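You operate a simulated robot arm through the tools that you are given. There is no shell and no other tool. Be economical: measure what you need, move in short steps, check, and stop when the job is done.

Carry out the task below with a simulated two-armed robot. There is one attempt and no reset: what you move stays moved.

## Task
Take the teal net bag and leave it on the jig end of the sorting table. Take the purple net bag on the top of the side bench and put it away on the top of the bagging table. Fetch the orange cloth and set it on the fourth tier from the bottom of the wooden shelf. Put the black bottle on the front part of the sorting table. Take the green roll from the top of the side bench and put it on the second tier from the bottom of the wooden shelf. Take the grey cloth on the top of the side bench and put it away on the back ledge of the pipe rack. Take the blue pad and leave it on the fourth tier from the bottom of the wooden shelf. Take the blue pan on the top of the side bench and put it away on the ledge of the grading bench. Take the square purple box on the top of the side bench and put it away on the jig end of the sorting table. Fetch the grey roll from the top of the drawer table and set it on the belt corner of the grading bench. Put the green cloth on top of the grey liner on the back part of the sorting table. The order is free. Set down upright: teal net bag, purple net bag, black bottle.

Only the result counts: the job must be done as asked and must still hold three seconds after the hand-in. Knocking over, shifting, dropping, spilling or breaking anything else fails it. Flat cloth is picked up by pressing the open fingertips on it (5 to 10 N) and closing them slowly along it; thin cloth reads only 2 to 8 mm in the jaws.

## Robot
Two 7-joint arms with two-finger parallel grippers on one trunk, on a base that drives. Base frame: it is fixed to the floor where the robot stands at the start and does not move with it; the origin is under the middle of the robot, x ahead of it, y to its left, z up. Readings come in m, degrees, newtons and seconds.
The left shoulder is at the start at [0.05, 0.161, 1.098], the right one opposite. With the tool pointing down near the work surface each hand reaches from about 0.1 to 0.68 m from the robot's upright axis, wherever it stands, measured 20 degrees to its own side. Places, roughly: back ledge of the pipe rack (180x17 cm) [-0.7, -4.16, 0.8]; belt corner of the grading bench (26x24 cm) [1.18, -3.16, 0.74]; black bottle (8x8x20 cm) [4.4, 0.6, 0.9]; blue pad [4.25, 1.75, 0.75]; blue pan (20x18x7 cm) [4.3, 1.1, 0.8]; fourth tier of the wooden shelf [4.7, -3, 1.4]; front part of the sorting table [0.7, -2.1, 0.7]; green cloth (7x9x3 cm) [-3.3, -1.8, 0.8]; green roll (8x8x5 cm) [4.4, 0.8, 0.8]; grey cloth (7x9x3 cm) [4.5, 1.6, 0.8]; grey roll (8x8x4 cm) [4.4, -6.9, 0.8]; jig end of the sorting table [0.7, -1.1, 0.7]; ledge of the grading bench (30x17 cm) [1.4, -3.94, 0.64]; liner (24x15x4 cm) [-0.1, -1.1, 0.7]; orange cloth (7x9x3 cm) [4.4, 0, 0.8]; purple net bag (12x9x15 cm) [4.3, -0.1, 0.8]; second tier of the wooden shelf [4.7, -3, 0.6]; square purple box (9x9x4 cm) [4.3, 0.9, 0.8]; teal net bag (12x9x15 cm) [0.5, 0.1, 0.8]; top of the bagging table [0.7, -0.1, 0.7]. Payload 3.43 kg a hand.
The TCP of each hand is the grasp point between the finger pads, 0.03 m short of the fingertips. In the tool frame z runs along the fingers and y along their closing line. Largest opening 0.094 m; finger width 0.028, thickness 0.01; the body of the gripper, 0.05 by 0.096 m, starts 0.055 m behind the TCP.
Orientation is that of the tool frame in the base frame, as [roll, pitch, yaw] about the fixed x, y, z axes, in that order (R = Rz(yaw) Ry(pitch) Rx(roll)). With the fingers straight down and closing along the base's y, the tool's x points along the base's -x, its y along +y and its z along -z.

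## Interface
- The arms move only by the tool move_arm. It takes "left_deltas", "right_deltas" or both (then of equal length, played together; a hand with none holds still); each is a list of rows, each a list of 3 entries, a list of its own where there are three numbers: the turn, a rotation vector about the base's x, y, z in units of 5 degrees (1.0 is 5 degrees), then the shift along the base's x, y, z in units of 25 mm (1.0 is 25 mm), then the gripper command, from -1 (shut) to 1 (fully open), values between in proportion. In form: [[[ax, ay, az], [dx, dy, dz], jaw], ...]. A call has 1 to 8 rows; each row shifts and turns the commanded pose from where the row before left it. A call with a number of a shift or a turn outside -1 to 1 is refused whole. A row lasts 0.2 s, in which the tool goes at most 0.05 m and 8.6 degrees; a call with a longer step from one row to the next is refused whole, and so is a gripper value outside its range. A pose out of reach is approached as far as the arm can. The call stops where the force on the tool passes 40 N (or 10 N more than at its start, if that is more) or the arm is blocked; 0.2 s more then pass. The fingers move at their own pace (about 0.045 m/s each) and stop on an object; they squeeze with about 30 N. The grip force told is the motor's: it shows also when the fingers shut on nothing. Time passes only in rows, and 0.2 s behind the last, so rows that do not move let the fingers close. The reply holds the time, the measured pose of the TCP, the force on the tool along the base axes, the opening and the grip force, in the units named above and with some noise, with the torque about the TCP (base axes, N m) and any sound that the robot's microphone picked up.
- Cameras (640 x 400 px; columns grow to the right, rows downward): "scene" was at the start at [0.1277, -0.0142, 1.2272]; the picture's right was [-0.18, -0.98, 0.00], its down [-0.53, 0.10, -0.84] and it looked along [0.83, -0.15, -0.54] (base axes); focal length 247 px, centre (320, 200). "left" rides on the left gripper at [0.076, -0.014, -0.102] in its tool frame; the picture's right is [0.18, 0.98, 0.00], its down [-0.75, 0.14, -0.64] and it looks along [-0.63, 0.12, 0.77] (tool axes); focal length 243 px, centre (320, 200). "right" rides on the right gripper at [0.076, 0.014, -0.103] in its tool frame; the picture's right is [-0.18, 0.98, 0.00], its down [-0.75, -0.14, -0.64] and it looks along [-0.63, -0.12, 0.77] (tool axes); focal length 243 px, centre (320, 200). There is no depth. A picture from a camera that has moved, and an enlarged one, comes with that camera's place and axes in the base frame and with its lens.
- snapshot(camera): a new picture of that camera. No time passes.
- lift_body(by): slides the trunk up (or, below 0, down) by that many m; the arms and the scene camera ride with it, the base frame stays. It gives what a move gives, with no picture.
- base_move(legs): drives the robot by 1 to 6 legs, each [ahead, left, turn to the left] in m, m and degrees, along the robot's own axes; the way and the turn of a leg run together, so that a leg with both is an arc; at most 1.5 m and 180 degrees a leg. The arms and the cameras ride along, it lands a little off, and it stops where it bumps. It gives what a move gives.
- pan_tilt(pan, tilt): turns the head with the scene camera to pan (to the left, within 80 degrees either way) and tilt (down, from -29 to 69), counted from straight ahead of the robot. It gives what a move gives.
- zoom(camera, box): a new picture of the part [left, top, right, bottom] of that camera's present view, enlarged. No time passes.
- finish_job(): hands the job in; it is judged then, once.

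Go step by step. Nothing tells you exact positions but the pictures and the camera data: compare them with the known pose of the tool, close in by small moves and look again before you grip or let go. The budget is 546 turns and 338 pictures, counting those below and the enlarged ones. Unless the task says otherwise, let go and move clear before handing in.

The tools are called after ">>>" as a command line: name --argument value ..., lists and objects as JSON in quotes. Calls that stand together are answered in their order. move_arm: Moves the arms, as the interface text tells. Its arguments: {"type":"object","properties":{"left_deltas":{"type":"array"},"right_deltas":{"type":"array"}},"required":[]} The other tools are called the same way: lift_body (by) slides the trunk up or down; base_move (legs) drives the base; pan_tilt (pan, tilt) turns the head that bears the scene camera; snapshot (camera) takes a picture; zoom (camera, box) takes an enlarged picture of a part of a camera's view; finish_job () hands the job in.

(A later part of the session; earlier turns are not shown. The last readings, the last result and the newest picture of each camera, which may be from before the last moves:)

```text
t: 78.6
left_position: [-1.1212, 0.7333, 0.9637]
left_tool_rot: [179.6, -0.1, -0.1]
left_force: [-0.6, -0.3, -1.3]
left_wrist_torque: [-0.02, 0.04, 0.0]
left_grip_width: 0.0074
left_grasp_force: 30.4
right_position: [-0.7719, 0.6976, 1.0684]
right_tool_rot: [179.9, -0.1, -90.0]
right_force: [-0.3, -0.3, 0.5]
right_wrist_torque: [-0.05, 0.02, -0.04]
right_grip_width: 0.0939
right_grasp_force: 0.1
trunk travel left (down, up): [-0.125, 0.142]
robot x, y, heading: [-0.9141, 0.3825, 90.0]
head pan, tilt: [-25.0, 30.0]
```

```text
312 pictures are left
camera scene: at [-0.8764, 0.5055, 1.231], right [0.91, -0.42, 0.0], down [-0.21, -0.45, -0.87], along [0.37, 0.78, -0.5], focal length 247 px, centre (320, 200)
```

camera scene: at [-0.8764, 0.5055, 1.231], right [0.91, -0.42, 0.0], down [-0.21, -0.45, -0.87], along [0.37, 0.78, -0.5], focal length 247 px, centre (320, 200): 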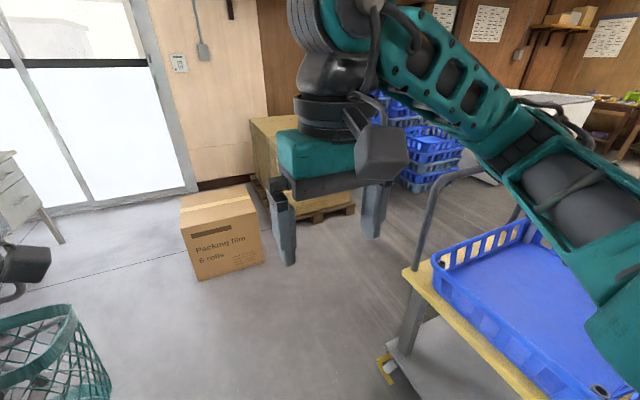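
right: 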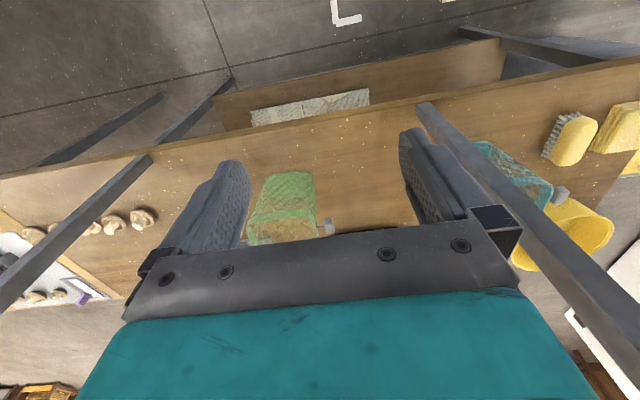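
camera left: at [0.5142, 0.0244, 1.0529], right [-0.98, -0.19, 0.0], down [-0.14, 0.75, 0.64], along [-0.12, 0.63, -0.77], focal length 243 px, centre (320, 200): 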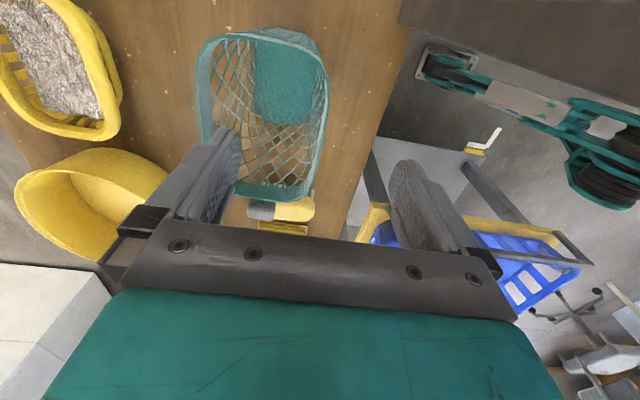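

The gap between cart handle (y≈1.05) and pallet (y≈2.1) is about 1 m. I'll pass through at y≈1.55.

>>> base_move --legs '[[0.9, 0, 0], [0, 0, -90], [0, 0.27, 0], [1.5, 0, 0], [0.5, 0, 0]]'

>>> pan_tilt --pan -35 --tilt 20

>>> snapshot --camera "scene"

```text
t: 89.1
left_position: [-0.5677, 1.6986, 0.9645]
left_tool_rot: [179.6, 0.0, -89.5]
left_force: [-0.7, -1.1, -1.2]
left_wrist_torque: [0.02, 0.04, 0.01]
left_grip_width: 0.0075
left_grasp_force: 30.7
right_position: [-0.6003, 1.3479, 1.0684]
right_tool_rot: [179.8, 0.0, -179.4]
right_force: [0.0, 0.4, 0.7]
right_wrist_torque: [0.02, 0.0, -0.01]
right_grip_width: 0.0938
right_grasp_force: 0.1
trunk travel left (down, up): [-0.125, 0.142]
robot x, y, heading: [-0.9206, 1.4858, 0.5]
head pan, tilt: [-25.0, 30.0]
stopped in leg 3: the robot was blocked; the commanded pose is now the measured one
```

```text
t: 89.8
left_position: [-0.5689, 1.6988, 0.9643]
left_tool_rot: [179.6, 0.0, -89.5]
left_force: [0.5, -0.4, -0.7]
left_wrist_torque: [0.03, 0.01, 0.03]
left_grip_width: 0.0075
left_grasp_force: 30.2
right_position: [-0.6009, 1.3481, 1.0678]
right_tool_rot: [179.8, -0.1, -179.3]
right_force: [-0.6, 0.2, -0.2]
right_wrist_torque: [0.03, 0.0, 0.02]
right_grip_width: 0.094
right_grasp_force: 0.1
trunk travel left (down, up): [-0.125, 0.142]
robot x, y, heading: [-0.9204, 1.4868, 0.5]
head pan, tilt: [-35.0, 20.0]
```

```text
311 pictures are left
camera scene: at [-0.8014, 1.4377, 1.247], right [-0.57, -0.82, 0.0], down [-0.28, 0.19, -0.94], along [0.77, -0.53, -0.34], focal length 247 px, centre (320, 200)
```

scene: 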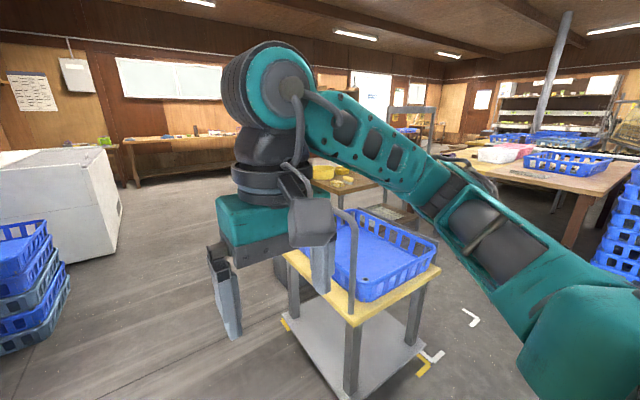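

The base touched near the packing box; I'll ease off and run east at y≈1.45, which clears the cart (y≤1.0).

>>> base_move --legs '[[0, -0.04, -0.5], [1.5, 0, 0], [0.4, 0, 0]]'

>>> pan_tilt --pan -35 --tilt 25

>>> snapshot --camera "scene"

```text
t: 99.9
left_position: [1.3067, 1.6537, 0.9643]
left_tool_rot: [179.6, 0.0, -90.1]
left_force: [0.0, 1.1, -0.9]
left_wrist_torque: [0.01, 0.02, -0.01]
left_grip_width: 0.0078
left_grasp_force: 29.9
right_position: [1.2702, 1.3037, 1.0687]
right_tool_rot: [179.8, 0.0, -180.0]
right_force: [-0.4, -0.4, -0.3]
right_wrist_torque: [-0.01, -0.01, 0.0]
right_grip_width: 0.0939
right_grasp_force: 0.0
trunk travel left (down, up): [-0.125, 0.142]
robot x, y, heading: [0.9594, 1.4498, -0.3]
head pan, tilt: [-35.0, 20.0]
```

```text
t: 100.5
left_position: [1.306, 1.6538, 0.9642]
left_tool_rot: [179.6, 0.0, -90.1]
left_force: [0.9, 0.6, -1.2]
left_wrist_torque: [0.01, 0.03, 0.02]
left_grip_width: 0.0076
left_grasp_force: 30.1
right_position: [1.2698, 1.3049, 1.0682]
right_tool_rot: [179.8, 0.0, -179.9]
right_force: [0.7, -0.8, -0.6]
right_wrist_torque: [-0.01, 0.0, -0.02]
right_grip_width: 0.094
right_grasp_force: 0.0
trunk travel left (down, up): [-0.125, 0.142]
robot x, y, heading: [0.9545, 1.4469, -0.2]
head pan, tilt: [-35.0, 25.0]
```

```text
310 pictures are left
camera scene: at [1.0699, 1.3964, 1.239], right [-0.58, -0.82, 0.0], down [-0.35, 0.24, -0.91], along [0.74, -0.52, -0.42], focal length 247 px, centre (320, 200)
```

scene: 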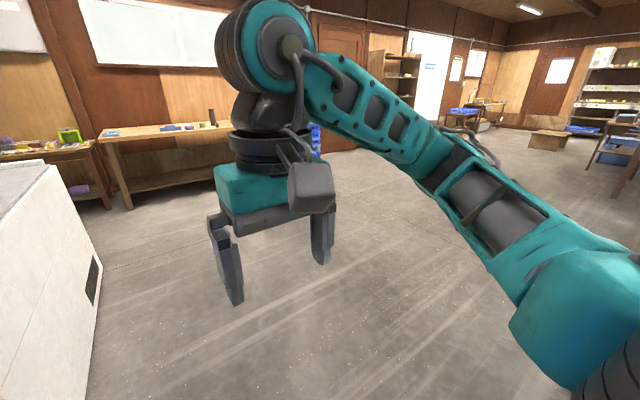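

Open floor to the east. Drive to about (1.7, −1.1) and face −x toward the sorting table's jig end.

>>> base_move --legs '[[0.75, -0.75, 0], [0, -1.0, 0], [0, 0, -90], [0.6, 0, 0], [0, 0, -90]]'

>>> pan_tilt --pan 0 --tilt 35

>>> snapshot --camera "scene"

```text
t: 126.6
left_position: [1.3988, -1.0739, 0.9645]
left_tool_rot: [179.6, 0.0, 90.6]
left_force: [0.7, 0.3, -1.4]
left_wrist_torque: [-0.01, -0.02, 0.0]
left_grip_width: 0.0076
left_grasp_force: 29.8
right_position: [1.4312, -0.7227, 1.0678]
right_tool_rot: [179.8, 0.0, 0.8]
right_force: [0.1, 0.2, 0.3]
right_wrist_torque: [0.01, 0.0, -0.02]
right_grip_width: 0.0942
right_grasp_force: 0.0
trunk travel left (down, up): [-0.125, 0.142]
robot x, y, heading: [1.7512, -0.8629, -179.1]
head pan, tilt: [-35.0, 25.0]
```

```text
t: 127.6
left_position: [1.3984, -1.0743, 0.9642]
left_tool_rot: [179.6, 0.0, 90.5]
left_force: [0.4, 0.2, -0.8]
left_wrist_torque: [0.04, -0.03, 0.02]
left_grip_width: 0.0076
left_grasp_force: 29.8
right_position: [1.4307, -0.7235, 1.0689]
right_tool_rot: [179.8, 0.0, 0.9]
right_force: [0.4, -0.5, 0.6]
right_wrist_torque: [0.0, 0.0, 0.01]
right_grip_width: 0.094
right_grasp_force: 0.1
trunk travel left (down, up): [-0.125, 0.142]
robot x, y, heading: [1.7481, -0.8627, -179.2]
head pan, tilt: [0.0, 35.0]
```

```text
309 pictures are left
camera scene: at [1.6198, -0.8615, 1.2232], right [-0.01, 1.0, 0.0], down [0.57, 0.01, -0.82], along [-0.82, -0.01, -0.57], focal length 247 px, centre (320, 200)
```

scene: 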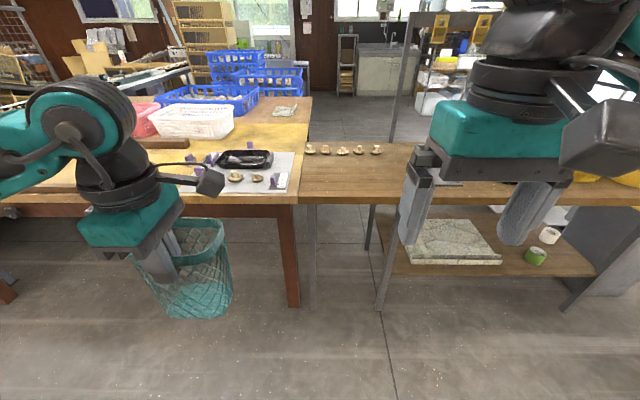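

From here I see the jig board at the table's corner. Shift a bit toward it and zoom.

>>> base_move --legs '[[0, 0.75, 0]]'

>>> snapshot --camera "scene"

>>> zoom --camera "scene" --box '[230, 80, 470, 230]'

```text
t: 134.5
left_position: [1.4208, -1.8228, 0.9645]
left_tool_rot: [179.7, 0.0, 92.0]
left_force: [-0.4, 0.3, -0.4]
left_wrist_torque: [-0.01, 0.0, 0.0]
left_grip_width: 0.0077
left_grasp_force: 30.6
right_position: [1.4452, -1.4727, 1.0687]
right_tool_rot: [179.8, 0.1, 2.1]
right_force: [0.2, 0.7, 0.1]
right_wrist_torque: [-0.02, -0.01, 0.01]
right_grip_width: 0.0942
right_grasp_force: 0.1
trunk travel left (down, up): [-0.125, 0.142]
robot x, y, heading: [1.7676, -1.6039, -178.2]
head pan, tilt: [0.0, 35.0]
```

```text
308 pictures are left
camera scene: at [1.6367, -1.6053, 1.2232], right [-0.03, 1.0, 0.0], down [0.57, 0.02, -0.82], along [-0.82, -0.03, -0.57], focal length 247 px, centre (320, 200)
```

scene: 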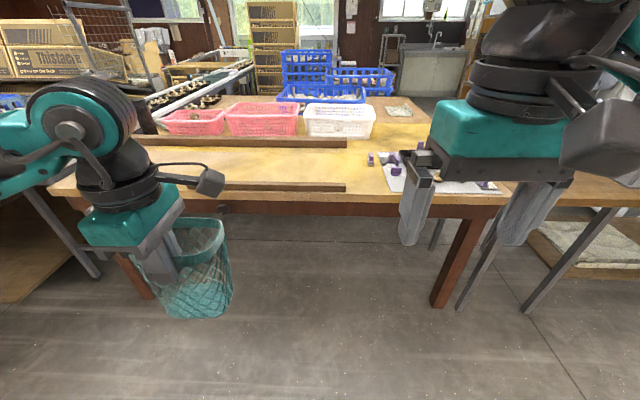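

```text
2.67 times, centred on (350, 155) of scene
camera zoom: at [1.6367, -1.6053, 1.2232], right [-0.03, 1.0, 0.0], down [0.57, 0.02, -0.82], along [-0.82, -0.03, -0.57], focal length 659 px, centre (240, 320)
```

zoom: 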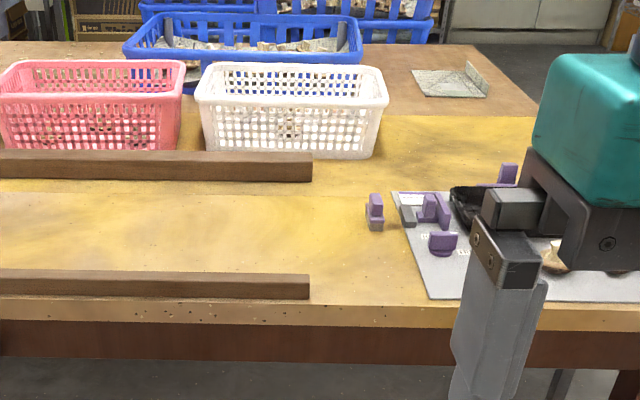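

The rails mark the front part; the jig board (with tray, purple stops, mushrooms) is the jig end. I need an overhead view of free spots: drive nearer and use the right-hand camera.

>>> base_move --legs '[[0, -0.25, -1.8], [0.4, 0, 0]]'

>>> snapshot --camera "right"

>>> snapshot --camera "scene"

```text
t: 139.5
left_position: [1.0056, -1.5565, 0.9637]
left_tool_rot: [179.6, 0.0, 90.0]
left_force: [-0.2, 0.5, 0.1]
left_wrist_torque: [0.02, -0.02, 0.02]
left_grip_width: 0.0076
left_grasp_force: 30.2
right_position: [1.0409, -1.207, 1.067]
right_tool_rot: [179.8, 0.0, 0.1]
right_force: [0.8, -0.4, -0.2]
right_wrist_torque: [-0.03, -0.04, -0.04]
right_grip_width: 0.094
right_grasp_force: 0.0
trunk travel left (down, up): [-0.125, 0.142]
robot x, y, heading: [1.3548, -1.3475, 180.2]
head pan, tilt: [0.0, 35.0]
```

```text
306 pictures are left
camera right: at [1.1178, -1.2212, 1.1715], right [-0.18, -0.98, 0.0], down [-0.75, 0.14, 0.64], along [-0.63, 0.11, -0.77], focal length 243 px, centre (320, 200)
```

right: 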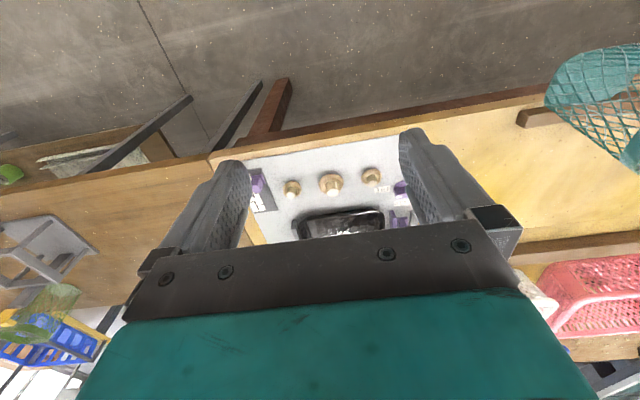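

```text
305 pictures are left
camera scene: at [1.2287, -1.3474, 1.2231], right [0.0, 1.0, 0.0], down [0.57, 0.0, -0.82], along [-0.82, 0.0, -0.57], focal length 247 px, centre (320, 200)
```

scene: 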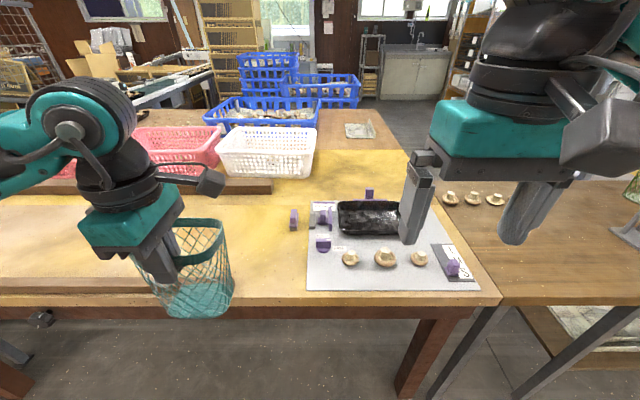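

The board's front‑left corner is free: I'll set the bag at about (0.83, −1.37), clear of mushroom and purple stop. Move the right hand aside north and bring the bag over.

>>> move_arm --left_deltas '[[[0, 0, 0], [0, 1, 0], -1], [[0, 0, 0], [0, 1, 0], -1], [[0, 0, 0], [0, 1, 0], -1], [[0, 0, 0], [0, 1, 0], -1], [[0, 0, 0], [-1, 1, 0], -1], [[0, 0, 0], [-1, 1, 0], -1], [[0, 0, 0], [-1, 1, 0], -1], [[0, 0, 0], [-1, 0.4, 0], -1]]' --right_deltas '[[[0, 0, 0], [0.5, 1, 0.5], 1], [[0, 0, 0], [0.5, 1, 0.5], 1], [[0, 0, 0], [0.5, 1, 0.5], 1], [[0, 0, 0], [0.5, 1, 0], 1], [[0, 0, 0], [0, 1, 0], 1], [[0, 0, 0], [0, 1, 0], 1], [[0, 0, 0], [0, 0, 0], 1], [[0, 0, 0], [0, 0, 0], 1]]'

>>> pan_tilt --pan 0 --tilt 50

>>> snapshot --camera "scene"

```text
t: 141.3
left_position: [0.904, -1.3708, 0.9644]
left_tool_rot: [179.6, 0.0, 89.9]
left_force: [0.3, -0.8, 0.5]
left_wrist_torque: [0.0, -0.01, -0.02]
left_grip_width: 0.0075
left_grasp_force: 30.2
right_position: [1.0927, -1.057, 1.1049]
right_tool_rot: [179.8, 0.0, 0.0]
right_force: [0.4, -0.1, 0.3]
right_wrist_torque: [0.02, -0.03, 0.01]
right_grip_width: 0.094
right_grasp_force: 0.0
trunk travel left (down, up): [-0.125, 0.142]
robot x, y, heading: [1.3567, -1.3452, 180.0]
head pan, tilt: [0.0, 35.0]
```

```text
t: 142.1
left_position: [0.9042, -1.372, 0.9651]
left_tool_rot: [179.5, -0.1, 89.8]
left_force: [-0.4, 0.1, -0.3]
left_wrist_torque: [0.01, -0.02, -0.01]
left_grip_width: 0.0078
left_grasp_force: 29.6
right_position: [1.0929, -1.058, 1.1048]
right_tool_rot: [179.8, 0.0, 0.2]
right_force: [0.0, -0.5, -0.4]
right_wrist_torque: [-0.01, 0.03, 0.01]
right_grip_width: 0.094
right_grasp_force: 0.1
trunk travel left (down, up): [-0.125, 0.142]
robot x, y, heading: [1.3535, -1.3521, 179.9]
head pan, tilt: [0.0, 50.0]
```

```text
304 pictures are left
camera scene: at [1.24, -1.3474, 1.2015], right [0.0, 1.0, 0.0], down [0.77, 0.0, -0.64], along [-0.64, 0.0, -0.77], focal length 247 px, centre (320, 200)
```

scene: 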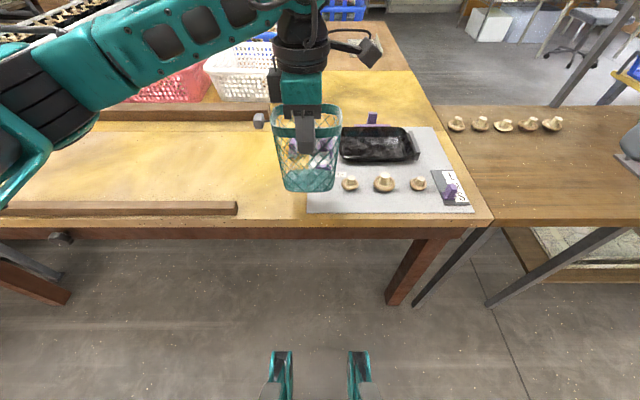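

Good view. Move 2.5 cm further in and lower, gently approaching contact.

>>> move_arm --left_deltas '[[[0, 0, 0], [-0.5, 0, -0.4], -1], [[0, 0, 0], [-0.5, 0, -0.6], -1], [[0, 0, 0], [0, 0, -0.6], -1], [[0, 0, 0], [0, 0, -0.6], -1], [[0, 0, 0], [0, 0, -0.6], -1], [[0, 0, 0], [0, 0, -0.4], -1]]'

>>> zoom --camera "scene" --box '[220, 80, 500, 255]'

```text
t: 143.4
left_position: [0.8809, -1.3718, 0.8859]
left_tool_rot: [179.7, -0.1, 89.9]
left_force: [3.7, -1.5, 9.2]
left_wrist_torque: [0.25, 0.14, -0.08]
left_grip_width: 0.0076
left_grasp_force: 30.2
right_position: [1.0935, -1.0581, 1.1074]
right_tool_rot: [179.8, 0.1, 0.1]
right_force: [0.3, 0.6, -0.6]
right_wrist_torque: [0.0, 0.0, 0.04]
right_grip_width: 0.0942
right_grasp_force: 0.1
trunk travel left (down, up): [-0.125, 0.142]
robot x, y, heading: [1.3589, -1.3467, 180.2]
head pan, tilt: [0.0, 50.0]
```

```text
2.29 times, centred on (360, 168) of scene
camera zoom: at [1.2412, -1.3476, 1.2018], right [0.0, 1.0, 0.0], down [0.77, 0.0, -0.64], along [-0.64, 0.0, -0.77], focal length 565 px, centre (229, 274)
```

zoom: 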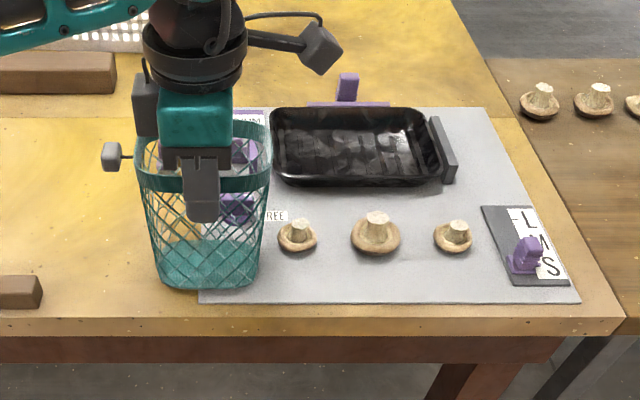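

Contact at about 9 N; the bag stands on the board corner clear of the stops. Open and rise.

>>> move_arm --left_deltas '[[[0, 0, 0], [0, 0, 0.05], -0.8], [[0, 0, 0], [0, 0, 0], -0.5], [[0, 0, 0], [0, 0, 0], -0.1], [[0, 0, 0], [0, 0, 0], -0.1], [[0, 0, 0], [0, 0, 0.4], -0.1], [[0, 0, 0], [0, 0, 0.6], -0.1], [[0, 0, 0], [0, 0, 1], -0.1], [[0, 0, 0], [0, 0, 1], -0.1]]'

>>> zoom --camera "scene" --box '[220, 80, 500, 255]'

```text
t: 145.2
left_position: [0.882, -1.3707, 0.9606]
left_tool_rot: [179.5, -0.1, 89.9]
left_force: [0.4, 0.2, 0.0]
left_wrist_torque: [0.01, 0.02, -0.02]
left_grip_width: 0.0425
left_grasp_force: 0.1
right_position: [1.093, -1.057, 1.1065]
right_tool_rot: [179.8, 0.0, 0.1]
right_force: [0.3, -0.2, 0.3]
right_wrist_torque: [0.04, -0.01, -0.02]
right_grip_width: 0.0941
right_grasp_force: 0.1
trunk travel left (down, up): [-0.125, 0.142]
robot x, y, heading: [1.3567, -1.3525, 180.1]
head pan, tilt: [0.0, 50.0]
```

```text
2.29 times, centred on (360, 168) of scene
camera zoom: at [1.2402, -1.3473, 1.2014], right [0.0, 1.0, 0.0], down [0.77, 0.0, -0.64], along [-0.64, 0.0, -0.77], focal length 565 px, centre (229, 274)
```

zoom: 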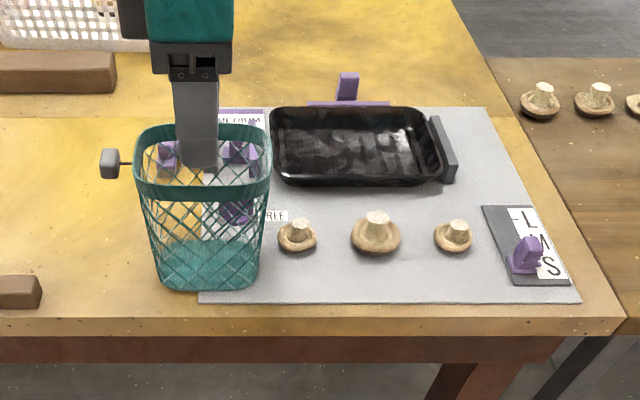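

The teal bag stands upright. Raise and retract the hand, then drive over toward the side bench.

>>> move_arm --left_deltas '[[[0, 0, 0], [0, 0, 1], 1], [[0, 0, 0], [0, 0, 1], 1], [[0, 0, 0], [1, 0, 0.4], 1], [[0, 0, 0], [1, 0, 0], 1], [[0, 0, 0], [1, -0.5, 0], 1], [[0, 0, 0], [1, -1, 0], 1], [[0, 0, 0], [1, -1, 0], 1], [[0, 0, 0], [0, -1, 0], 1]]'

>>> base_move --legs '[[-0.5, 0, 0], [0, 0, 180], [1.2, 1.0, 0], [0.35, 0.5, 0]]'

>>> pan_tilt --pan 10 --tilt 25

>>> snapshot --camera "scene"

```text
t: 147.1
left_position: [1.0062, -1.4597, 1.0194]
left_tool_rot: [179.5, 0.0, 90.1]
left_force: [-0.9, 0.2, -0.3]
left_wrist_torque: [0.01, -0.03, -0.03]
left_grip_width: 0.094
left_grasp_force: 0.0
right_position: [1.0936, -1.058, 1.106]
right_tool_rot: [179.7, 0.0, 0.2]
right_force: [-0.1, -0.1, -1.1]
right_wrist_torque: [0.01, 0.0, 0.01]
right_grip_width: 0.0941
right_grasp_force: 0.1
trunk travel left (down, up): [-0.125, 0.142]
robot x, y, heading: [1.357, -1.3458, 179.9]
head pan, tilt: [0.0, 50.0]
```

```text
refused: leg 3 is longer than a leg can be; nothing moved
```

```text
t: 147.9
left_position: [1.0053, -1.4596, 1.0206]
left_tool_rot: [179.5, 0.0, 89.8]
left_force: [-0.4, 0.2, -0.5]
left_wrist_torque: [-0.01, 0.0, 0.02]
left_grip_width: 0.0942
left_grasp_force: 0.0
right_position: [1.0938, -1.0582, 1.1063]
right_tool_rot: [179.8, 0.0, 0.0]
right_force: [0.0, -0.3, 0.8]
right_wrist_torque: [-0.02, -0.01, 0.02]
right_grip_width: 0.094
right_grasp_force: 0.0
trunk travel left (down, up): [-0.125, 0.142]
robot x, y, heading: [1.3595, -1.3533, 179.7]
head pan, tilt: [10.0, 25.0]
```

```text
301 pictures are left
camera scene: at [1.2263, -1.3633, 1.2389], right [-0.17, 0.98, 0.0], down [0.42, 0.07, -0.91], along [-0.89, -0.16, -0.42], focal length 247 px, centre (320, 200)
```

scene: 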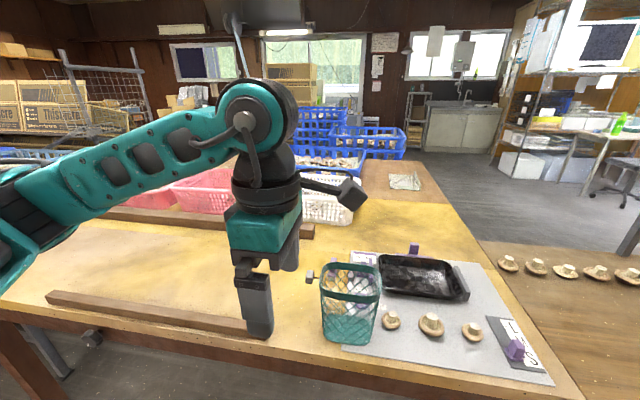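

Drive with shorter legs.

>>> base_move --legs '[[-0.5, 0, 0], [0, 0, 180], [1.0, 0.8, 0], [0.55, 0.7, 0]]'

>>> snapshot --camera "scene"

```text
t: 171.3
left_position: [3.7091, 0.296, 1.0201]
left_tool_rot: [179.6, 0.0, -88.2]
left_force: [0.3, 0.0, 0.2]
left_wrist_torque: [0.01, 0.0, -0.02]
left_grip_width: 0.0941
left_grasp_force: 0.1
right_position: [3.6361, -0.1086, 1.1048]
right_tool_rot: [179.8, 0.0, -177.8]
right_force: [0.7, 0.2, 0.2]
right_wrist_torque: [0.03, -0.01, 0.0]
right_grip_width: 0.094
right_grasp_force: 0.1
trunk travel left (down, up): [-0.125, 0.142]
robot x, y, heading: [3.3596, 0.1721, 2.1]
head pan, tilt: [10.0, 25.0]
```

```text
300 pictures are left
camera scene: at [3.4916, 0.1976, 1.2389], right [0.21, -0.98, 0.0], down [-0.41, -0.09, -0.91], along [0.89, 0.19, -0.42], focal length 247 px, centre (320, 200)
```

scene: 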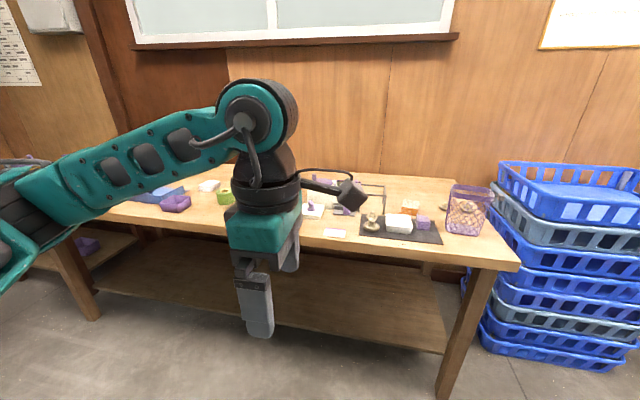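

I'm at the side bench. Zoom in to identify objects.

>>> zoom --camera "scene" --box '[300, 160, 520, 280]'

>>> zoom --camera "scene" --box '[80, 150, 300, 270]'

```text
2.91 times, centred on (410, 220) of scene
camera zoom: at [3.4916, 0.1976, 1.2389], right [0.21, -0.98, 0.0], down [-0.41, -0.09, -0.91], along [0.89, 0.19, -0.42], focal length 719 px, centre (58, 142)
```

zoom: 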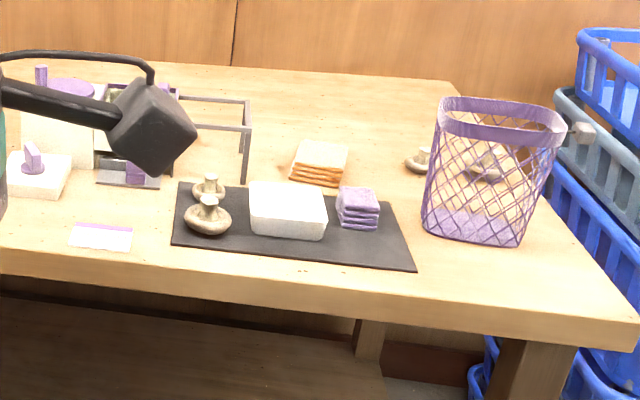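

```text
2.91 times, centred on (190, 210) of scene
camera zoom: at [3.4916, 0.1976, 1.2389], right [0.21, -0.98, 0.0], down [-0.41, -0.09, -0.91], along [0.89, 0.19, -0.42], focal length 719 px, centre (698, 171)
```

zoom: 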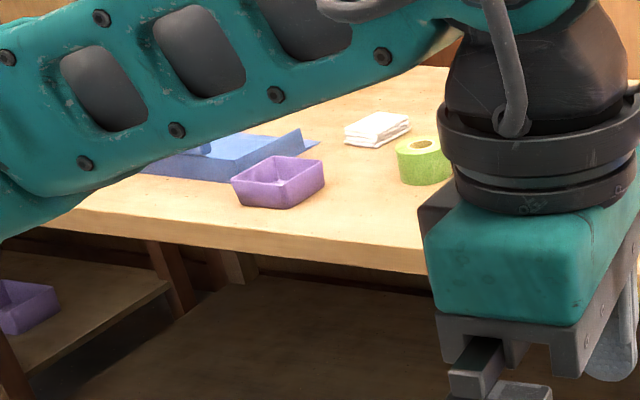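

The bench top is at z≈0.755. First: purple bag with the left hand (rim grip), so position the base so the bag lies ahead-left.

>>> base_move --legs '[[0, -0.5, -2.1], [0.38, 0, 0]]'

>>> snapshot --camera "left"

>>> pan_tilt --pan 15 --tilt 40

>>> snapshot --camera "scene"

```text
t: 178.2
left_position: [4.1037, -0.2112, 1.0205]
left_tool_rot: [179.5, 0.0, -89.9]
left_force: [0.7, 0.4, 0.9]
left_wrist_torque: [0.0, 0.02, 0.0]
left_grip_width: 0.0944
left_grasp_force: 0.0
right_position: [4.0159, -0.615, 1.1064]
right_tool_rot: [179.8, 0.0, -179.9]
right_force: [0.6, 0.5, -0.4]
right_wrist_torque: [-0.01, 0.02, 0.03]
right_grip_width: 0.094
right_grasp_force: 0.1
trunk travel left (down, up): [-0.125, 0.142]
robot x, y, heading: [3.7489, -0.325, 0.1]
head pan, tilt: [10.0, 25.0]
```

```text
297 pictures are left
camera left: at [4.1176, -0.2894, 1.1228], right [-0.98, -0.19, 0.01], down [-0.14, 0.75, 0.64], along [-0.12, 0.63, -0.77], focal length 243 px, centre (320, 200)
```

left: 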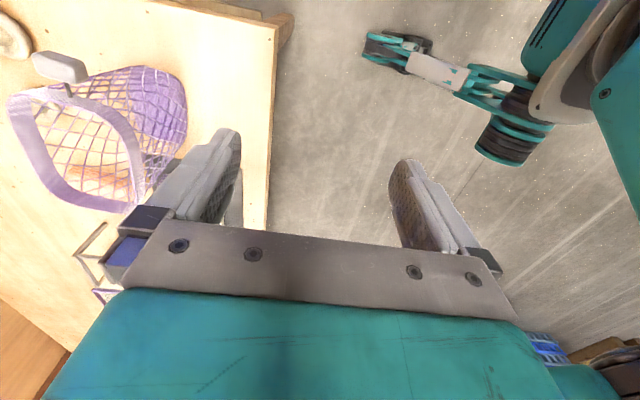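

```text
t: 179.0
left_position: [4.1009, -0.2132, 1.021]
left_tool_rot: [179.6, 0.0, -89.8]
left_force: [-0.5, 0.1, -0.8]
left_wrist_torque: [0.03, 0.0, -0.02]
left_grip_width: 0.0938
left_grasp_force: 0.1
right_position: [4.0164, -0.6134, 1.1052]
right_tool_rot: [179.8, 0.0, -179.8]
right_force: [-0.3, 0.5, -0.2]
right_wrist_torque: [0.01, 0.03, -0.02]
right_grip_width: 0.0941
right_grasp_force: 0.0
trunk travel left (down, up): [-0.125, 0.142]
robot x, y, heading: [3.7466, -0.3208, 0.0]
head pan, tilt: [15.0, 40.0]
```

```text
296 pictures are left
camera scene: at [3.8727, -0.2982, 1.2157], right [0.26, -0.97, 0.0], down [-0.62, -0.17, -0.77], along [0.74, 0.2, -0.64], focal length 247 px, centre (320, 200)
```

scene: 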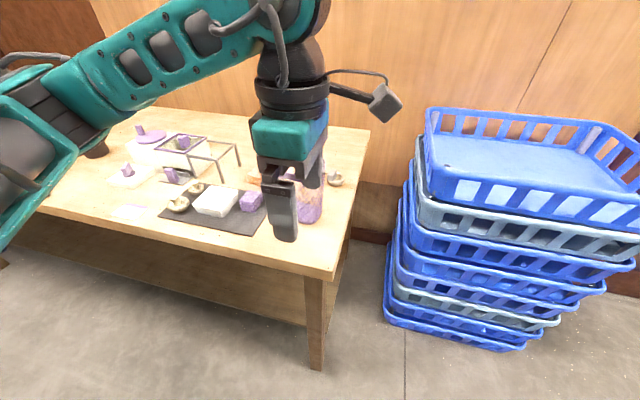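

The near rim wall centre is about (4.293, −0.13), rim z≈0.905. Move above it and check.

>>> move_arm --left_deltas '[[[0, 0, 0], [1, 0.4, 0], 1], [[0, 0, 0], [1, 0.4, 0], 1], [[0, 0, 0], [1, 0.4, 0], 1], [[0, 0, 0], [1, 0.4, 0], 1], [[0, 0, 0], [1, 0.4, 0], 1], [[0, 0, 0], [1, 0.4, 0], 1], [[0, 0, 0], [1, 0.4, 0], 1], [[0, 0, 0], [0.7, 0.5, 0], 1]]'

>>> snapshot --camera "left"

>>> zoom --camera "scene" --box '[160, 90, 420, 270]'

```text
t: 180.8
left_position: [4.2966, -0.1295, 1.0213]
left_tool_rot: [179.7, 0.0, -90.0]
left_force: [-0.5, 0.2, 0.6]
left_wrist_torque: [0.03, 0.01, 0.01]
left_grip_width: 0.0939
left_grasp_force: 0.1
right_position: [4.0156, -0.6137, 1.1059]
right_tool_rot: [179.7, 0.1, -179.8]
right_force: [-0.1, 0.7, 0.4]
right_wrist_torque: [0.0, 0.02, 0.0]
right_grip_width: 0.0939
right_grasp_force: 0.0
trunk travel left (down, up): [-0.125, 0.142]
robot x, y, heading: [3.7513, -0.3233, 0.2]
head pan, tilt: [15.0, 40.0]
```

```text
295 pictures are left
camera left: at [4.3105, -0.2072, 1.1236], right [-0.98, -0.18, 0.01], down [-0.14, 0.75, 0.64], along [-0.12, 0.63, -0.77], focal length 243 px, centre (320, 200)
```

left: 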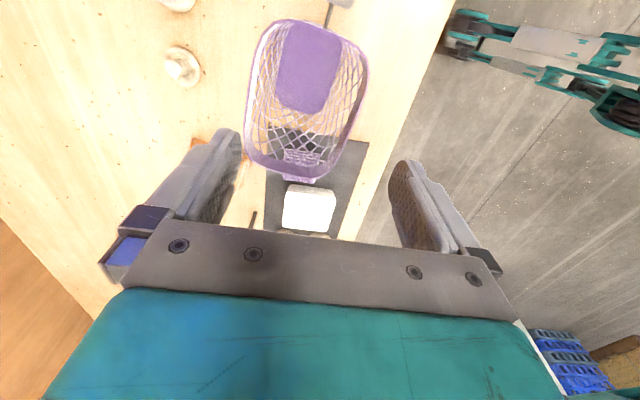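

```text
2.22 times, centred on (290, 180) of scene
camera zoom: at [3.8727, -0.2981, 1.2156], right [0.26, -0.97, 0.0], down [-0.62, -0.17, -0.77], along [0.74, 0.2, -0.64], focal length 549 px, centre (387, 244)
```

zoom: 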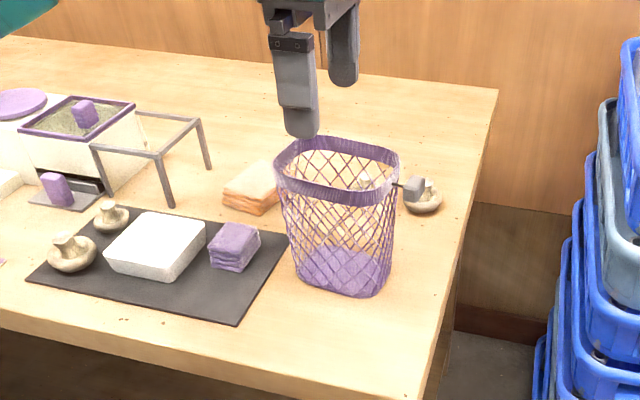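

Near wall is at x≈4.265. Shift 3 cm back, descend to z≈0.905 and close.

>>> move_arm --left_deltas '[[[0, 0, 0], [-0.6, 0, 0], 1], [[0, 0, 0], [-0.6, 0, -0.6], 1], [[0, 0, 0], [0, 0, -0.8], 1], [[0, 0, 0], [0, 0, -0.8], 1], [[0, 0, 0], [0, 0, -0.8], 1], [[0, 0, 0], [0, 0, -0.8], 1], [[0, 0, 0], [0, 0, -0.8], 1]]'

>>> zoom --camera "scene" --box '[160, 90, 420, 270]'

```text
t: 182.4
left_position: [4.2644, -0.1305, 0.9057]
left_tool_rot: [179.6, 0.0, -90.1]
left_force: [0.2, 0.8, 0.3]
left_wrist_torque: [0.02, -0.03, 0.0]
left_grip_width: 0.0939
left_grasp_force: 0.1
right_position: [4.0154, -0.6141, 1.108]
right_tool_rot: [179.8, -0.1, -179.8]
right_force: [0.0, 0.2, -0.3]
right_wrist_torque: [-0.01, -0.04, 0.01]
right_grip_width: 0.0943
right_grasp_force: 0.1
trunk travel left (down, up): [-0.125, 0.142]
robot x, y, heading: [3.7495, -0.3202, -0.1]
head pan, tilt: [15.0, 40.0]
```

```text
2.22 times, centred on (290, 180) of scene
camera zoom: at [3.8727, -0.2981, 1.2156], right [0.26, -0.97, 0.0], down [-0.62, -0.17, -0.77], along [0.74, 0.2, -0.64], focal length 549 px, centre (387, 244)
```

zoom: 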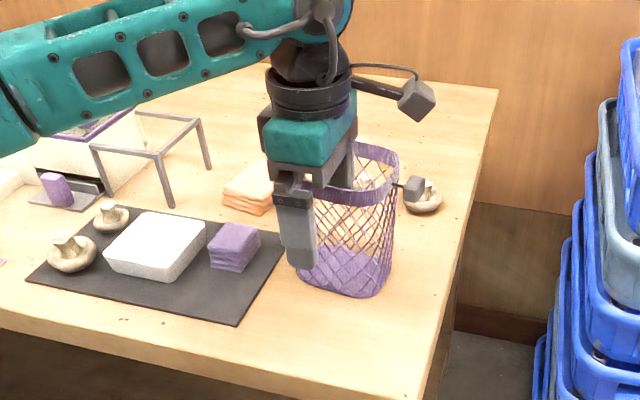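

Close on the rim and lift.

>>> move_arm --left_deltas '[[[0, 0, 0], [0, 0, 0], 0.5], [[0, 0, 0], [0, 0, 0], 0], [[0, 0, 0], [0, 0, 0], -0.5], [[0, 0, 0], [0, 0, 0], -1], [[0, 0, 0], [0, 0, 0], -1], [[0, 0, 0], [0, 0, 0], -1]]'

>>> move_arm --left_deltas '[[[0, 0, 0], [0, 0, 0.4], -1], [[0, 0, 0], [0, 0, 0.6], -1], [[0, 0, 0], [0, 0, 0.6], -1], [[0, 0, 0], [0, 0, 0.6], -1], [[0, 0, 0], [0, 0, 0.6], -1], [[0, 0, 0], [0, 0, 0.6], -1], [[0, 0, 0], [0, 0, 0.6], -1]]'

>>> snapshot --camera "scene"

```text
t: 183.8
left_position: [4.2652, -0.13, 0.9067]
left_tool_rot: [179.9, -0.1, -89.8]
left_force: [1.9, 0.5, 4.9]
left_wrist_torque: [0.23, -0.7, -0.09]
left_grip_width: 0.0086
left_grasp_force: 30.0
right_position: [4.0151, -0.614, 1.1064]
right_tool_rot: [179.8, 0.2, -179.8]
right_force: [-0.1, -0.7, -0.2]
right_wrist_torque: [0.0, 0.0, 0.0]
right_grip_width: 0.0939
right_grasp_force: 0.0
trunk travel left (down, up): [-0.125, 0.142]
robot x, y, heading: [3.7524, -0.3256, 0.3]
head pan, tilt: [15.0, 40.0]
```

```text
t: 185.4
left_position: [4.2644, -0.1305, 1.0066]
left_tool_rot: [179.6, 0.0, -89.9]
left_force: [0.1, 0.1, -2.0]
left_wrist_torque: [-0.01, 0.0, -0.01]
left_grip_width: 0.0077
left_grasp_force: 29.7
right_position: [4.0156, -0.6143, 1.1057]
right_tool_rot: [179.7, 0.0, -179.9]
right_force: [-0.1, 1.0, 0.2]
right_wrist_torque: [0.0, -0.01, -0.01]
right_grip_width: 0.0938
right_grasp_force: 0.1
trunk travel left (down, up): [-0.125, 0.142]
robot x, y, heading: [3.7503, -0.3226, 0.1]
head pan, tilt: [15.0, 40.0]
```

```text
292 pictures are left
camera scene: at [3.8726, -0.2982, 1.2156], right [0.26, -0.97, 0.0], down [-0.62, -0.17, -0.77], along [0.74, 0.2, -0.64], focal length 247 px, centre (320, 200)
```

scene: 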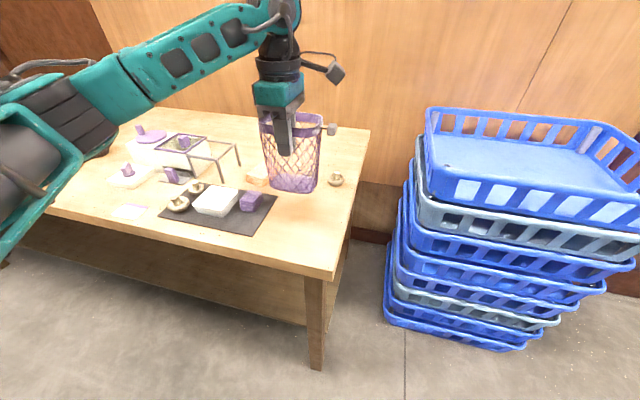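

Lifted. Retract, then shift along the bench to where the bottle is in front of the right hand.

>>> move_arm --left_deltas '[[[0, 0, 0], [-1, 0, 0], -1], [[0, 0, 0], [-1, 0, 0], -1], [[0, 0, 0], [-1, 0, 0.2], -1], [[0, 0, 0], [-1, 0, 0.2], -1], [[0, 0, 0], [-1, 0, 0], -1], [[0, 0, 0], [-1, 0, 0], -1], [[0, 0, 0], [-1, 0, 0], -1]]'

>>> base_move --legs '[[-0.15, 0, 0], [0, 1.15, 0]]'

>>> pan_tilt --pan -15 --tilt 30

>>> snapshot --camera "scene"

```text
t: 187.0
left_position: [4.0904, -0.128, 1.0162]
left_tool_rot: [179.6, 0.1, -89.8]
left_force: [0.3, -0.1, -0.5]
left_wrist_torque: [-0.03, -0.01, 0.0]
left_grip_width: 0.0078
left_grasp_force: 29.8
right_position: [4.0143, -0.6146, 1.1055]
right_tool_rot: [179.8, 0.1, -179.8]
right_force: [0.1, -0.7, 0.0]
right_wrist_torque: [-0.02, 0.02, -0.04]
right_grip_width: 0.094
right_grasp_force: 0.1
trunk travel left (down, up): [-0.125, 0.142]
robot x, y, heading: [3.7476, -0.3227, 0.0]
head pan, tilt: [15.0, 40.0]
```

```text
t: 198.3
left_position: [3.9572, 1.013, 1.017]
left_tool_rot: [179.6, 0.0, -91.5]
left_force: [0.9, 0.2, -0.5]
left_wrist_torque: [-0.01, 0.01, 0.01]
left_grip_width: 0.0079
left_grasp_force: 30.2
right_position: [3.8701, 0.5296, 1.107]
right_tool_rot: [179.8, -0.1, 178.8]
right_force: [0.9, 0.6, -0.9]
right_wrist_torque: [0.0, 0.02, -0.01]
right_grip_width: 0.0942
right_grasp_force: 0.0
trunk travel left (down, up): [-0.125, 0.142]
robot x, y, heading: [3.6144, 0.8274, -1.6]
head pan, tilt: [15.0, 40.0]
```

```text
t: 199.3
left_position: [3.9585, 1.013, 1.0173]
left_tool_rot: [179.4, 0.0, -91.6]
left_force: [0.5, -0.8, -0.5]
left_wrist_torque: [0.0, 0.04, -0.01]
left_grip_width: 0.0076
left_grasp_force: 30.2
right_position: [3.8695, 0.5298, 1.1056]
right_tool_rot: [179.8, 0.0, 178.7]
right_force: [-0.4, 0.0, 0.1]
right_wrist_torque: [0.0, 0.0, 0.0]
right_grip_width: 0.094
right_grasp_force: 0.1
trunk travel left (down, up): [-0.125, 0.142]
robot x, y, heading: [3.615, 0.8248, -1.6]
head pan, tilt: [-15.0, 30.0]
```

```text
291 pictures are left
camera scene: at [3.7395, 0.8044, 1.2309], right [-0.28, -0.96, 0.0], down [-0.48, 0.14, -0.87], along [0.83, -0.24, -0.5], focal length 247 px, centre (320, 200)
```

scene: 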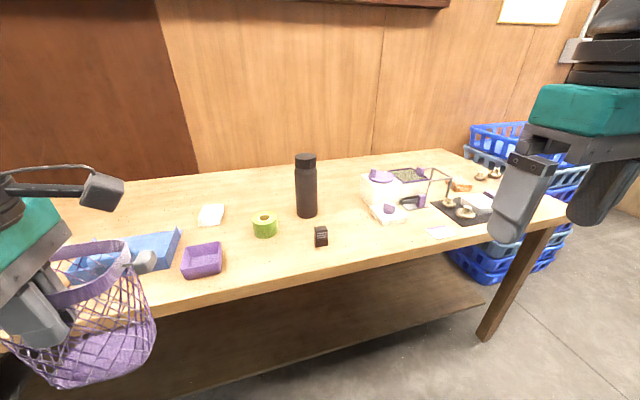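

I can see black bottle (~4.46, 0.64), green roll, purple box, white cloth, blue pan. Raise the bag a little, close in, and bring the right hand over the bottle.

>>> move_arm --left_deltas '[[[0, 0, 0], [-1, 0, 1], -1], [[0, 0, 0], [-1, 0, 1], -1]]'

>>> base_move --legs '[[0, 0, 1.6], [0.22, 0, 0]]'

>>> move_arm --right_deltas '[[[0, 0, 0], [1, 0.3, -0.4], 1], [[0, 0, 0], [1, 0.3, 0], 1], [[0, 0, 0], [1, 0.3, 0], 1], [[0, 0, 0], [1, 0.3, 0], 1], [[0, 0, 0], [1, 0.3, 0], 1], [[0, 0, 0], [1, 0.3, 0], 1], [[0, 0, 0], [1, 0.3, 0], 1]]'

>>> snapshot --camera "right"

>>> snapshot --camera "scene"

```text
t: 199.9
left_position: [3.9098, 1.0134, 1.0662]
left_tool_rot: [179.6, 0.0, -91.5]
left_force: [0.1, 1.2, -0.2]
left_wrist_torque: [0.04, 0.04, 0.02]
left_grip_width: 0.0077
left_grasp_force: 29.9
right_position: [3.8685, 0.5306, 1.106]
right_tool_rot: [179.7, 0.1, 178.6]
right_force: [-0.6, 0.9, 0.0]
right_wrist_torque: [0.06, 0.01, -0.03]
right_grip_width: 0.0939
right_grasp_force: 0.1
trunk travel left (down, up): [-0.125, 0.142]
robot x, y, heading: [3.6112, 0.8292, -1.4]
head pan, tilt: [-15.0, 30.0]
```

```text
t: 201.9
left_position: [4.1223, 1.0195, 1.066]
left_tool_rot: [179.6, -0.1, -90.1]
left_force: [-0.1, 0.6, -0.9]
left_wrist_torque: [-0.01, 0.02, 0.0]
left_grip_width: 0.0076
left_grasp_force: 29.8
right_position: [4.094, 0.5374, 1.1058]
right_tool_rot: [179.9, 0.0, -180.0]
right_force: [-0.1, -0.9, 0.5]
right_wrist_torque: [0.0, 0.03, -0.02]
right_grip_width: 0.094
right_grasp_force: 0.0
trunk travel left (down, up): [-0.125, 0.142]
robot x, y, heading: [3.8304, 0.8281, 0.3]
head pan, tilt: [-15.0, 30.0]
```

```text
t: 203.5
left_position: [4.1227, 1.0196, 1.0677]
left_tool_rot: [179.7, 0.0, -90.0]
left_force: [0.9, 0.3, -1.1]
left_wrist_torque: [0.0, 0.01, -0.02]
left_grip_width: 0.0077
left_grasp_force: 30.0
right_position: [4.2695, 0.5907, 1.0957]
right_tool_rot: [179.8, -0.1, -179.7]
right_force: [0.5, -0.1, -0.4]
right_wrist_torque: [-0.03, 0.03, 0.02]
right_grip_width: 0.0938
right_grasp_force: 0.0
trunk travel left (down, up): [-0.125, 0.142]
robot x, y, heading: [3.8293, 0.8284, 0.4]
head pan, tilt: [-15.0, 30.0]
```

```text
290 pictures are left
camera right: at [4.1937, 0.6041, 1.1996], right [0.18, 0.98, 0.0], down [0.75, -0.14, 0.64], along [0.63, -0.11, -0.77], focal length 243 px, centre (320, 200)
```

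right: 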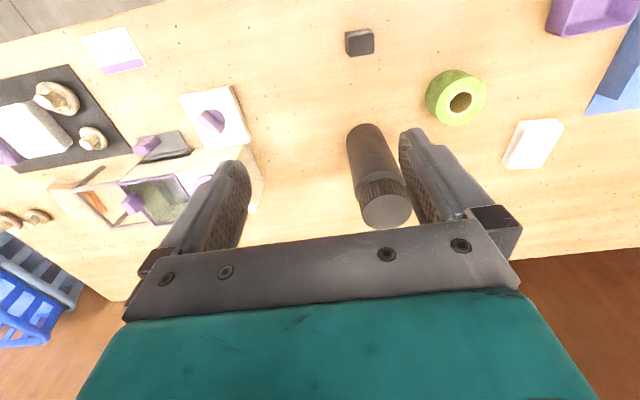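

```text
289 pictures are left
camera scene: at [3.9571, 0.808, 1.2309], right [-0.26, -0.97, 0.0], down [-0.48, 0.13, -0.87], along [0.84, -0.22, -0.5], focal length 247 px, centre (320, 200)
```

scene: 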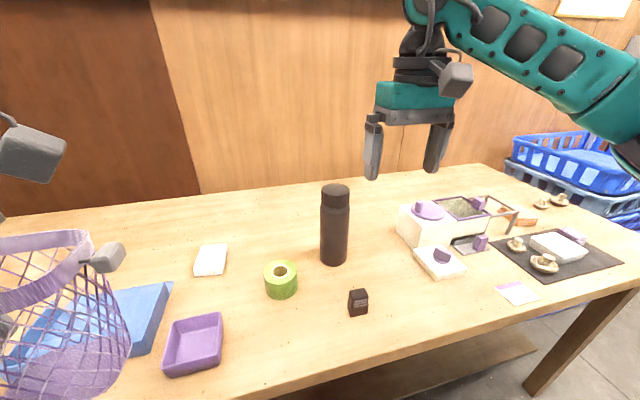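

Bottle cap centre ≈ (4.437, 0.647). Move the right hand over it at z≈1.01, check alignment.

>>> move_arm --right_deltas '[[[0, 0, 0], [1, 0.3, -0.4], 1], [[0, 0, 0], [1, 0.3, -0.4], 1], [[0, 0, 0], [1, 0.3, -0.4], 1], [[0, 0, 0], [1, 0.3, -0.4], 1], [[0, 0, 0], [1, 0.3, -0.4], 1], [[0, 0, 0], [1, 0.3, -0.4], 1], [[0, 0, 0], [0.6, 0.4, -0.4], 1]]'

>>> snapshot --camera "right"

>>> zoom --camera "scene" --box '[230, 120, 450, 300]'

```text
t: 205.1
left_position: [4.1214, 1.0193, 1.0668]
left_tool_rot: [179.7, 0.0, -90.0]
left_force: [0.5, -0.6, -0.7]
left_wrist_torque: [-0.03, 0.02, 0.0]
left_grip_width: 0.0076
left_grasp_force: 29.8
right_position: [4.434, 0.6461, 1.0267]
right_tool_rot: [179.8, 0.1, -179.8]
right_force: [-0.2, 0.7, -0.2]
right_wrist_torque: [0.04, -0.01, 0.01]
right_grip_width: 0.094
right_grasp_force: 0.1
trunk travel left (down, up): [-0.125, 0.142]
robot x, y, heading: [3.8305, 0.8312, -0.4]
head pan, tilt: [-15.0, 30.0]
```

```text
288 pictures are left
camera right: at [4.3588, 0.6599, 1.1291], right [0.18, 0.98, 0.0], down [0.75, -0.14, 0.64], along [0.63, -0.11, -0.77], focal length 243 px, centre (320, 200)
```

right: 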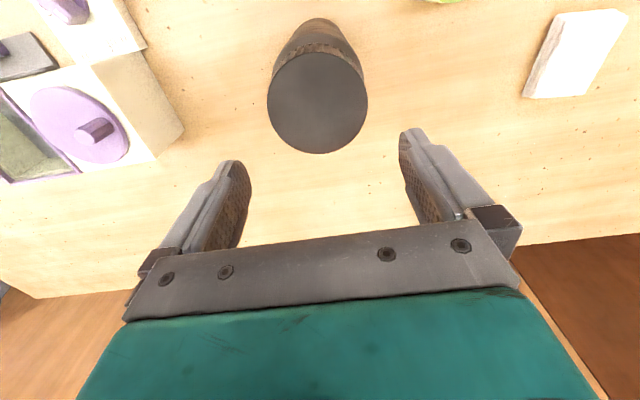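

```text
2.22 times, centred on (340, 210) of scene
camera zoom: at [3.957, 0.808, 1.231], right [-0.26, -0.97, 0.0], down [-0.48, 0.13, -0.87], along [0.84, -0.22, -0.5], focal length 549 px, centre (276, 178)
```

zoom: 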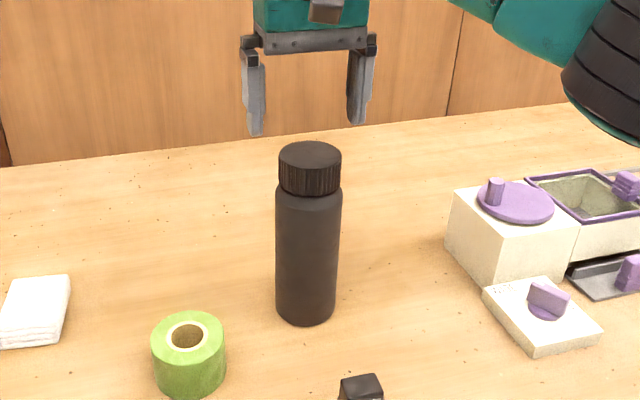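

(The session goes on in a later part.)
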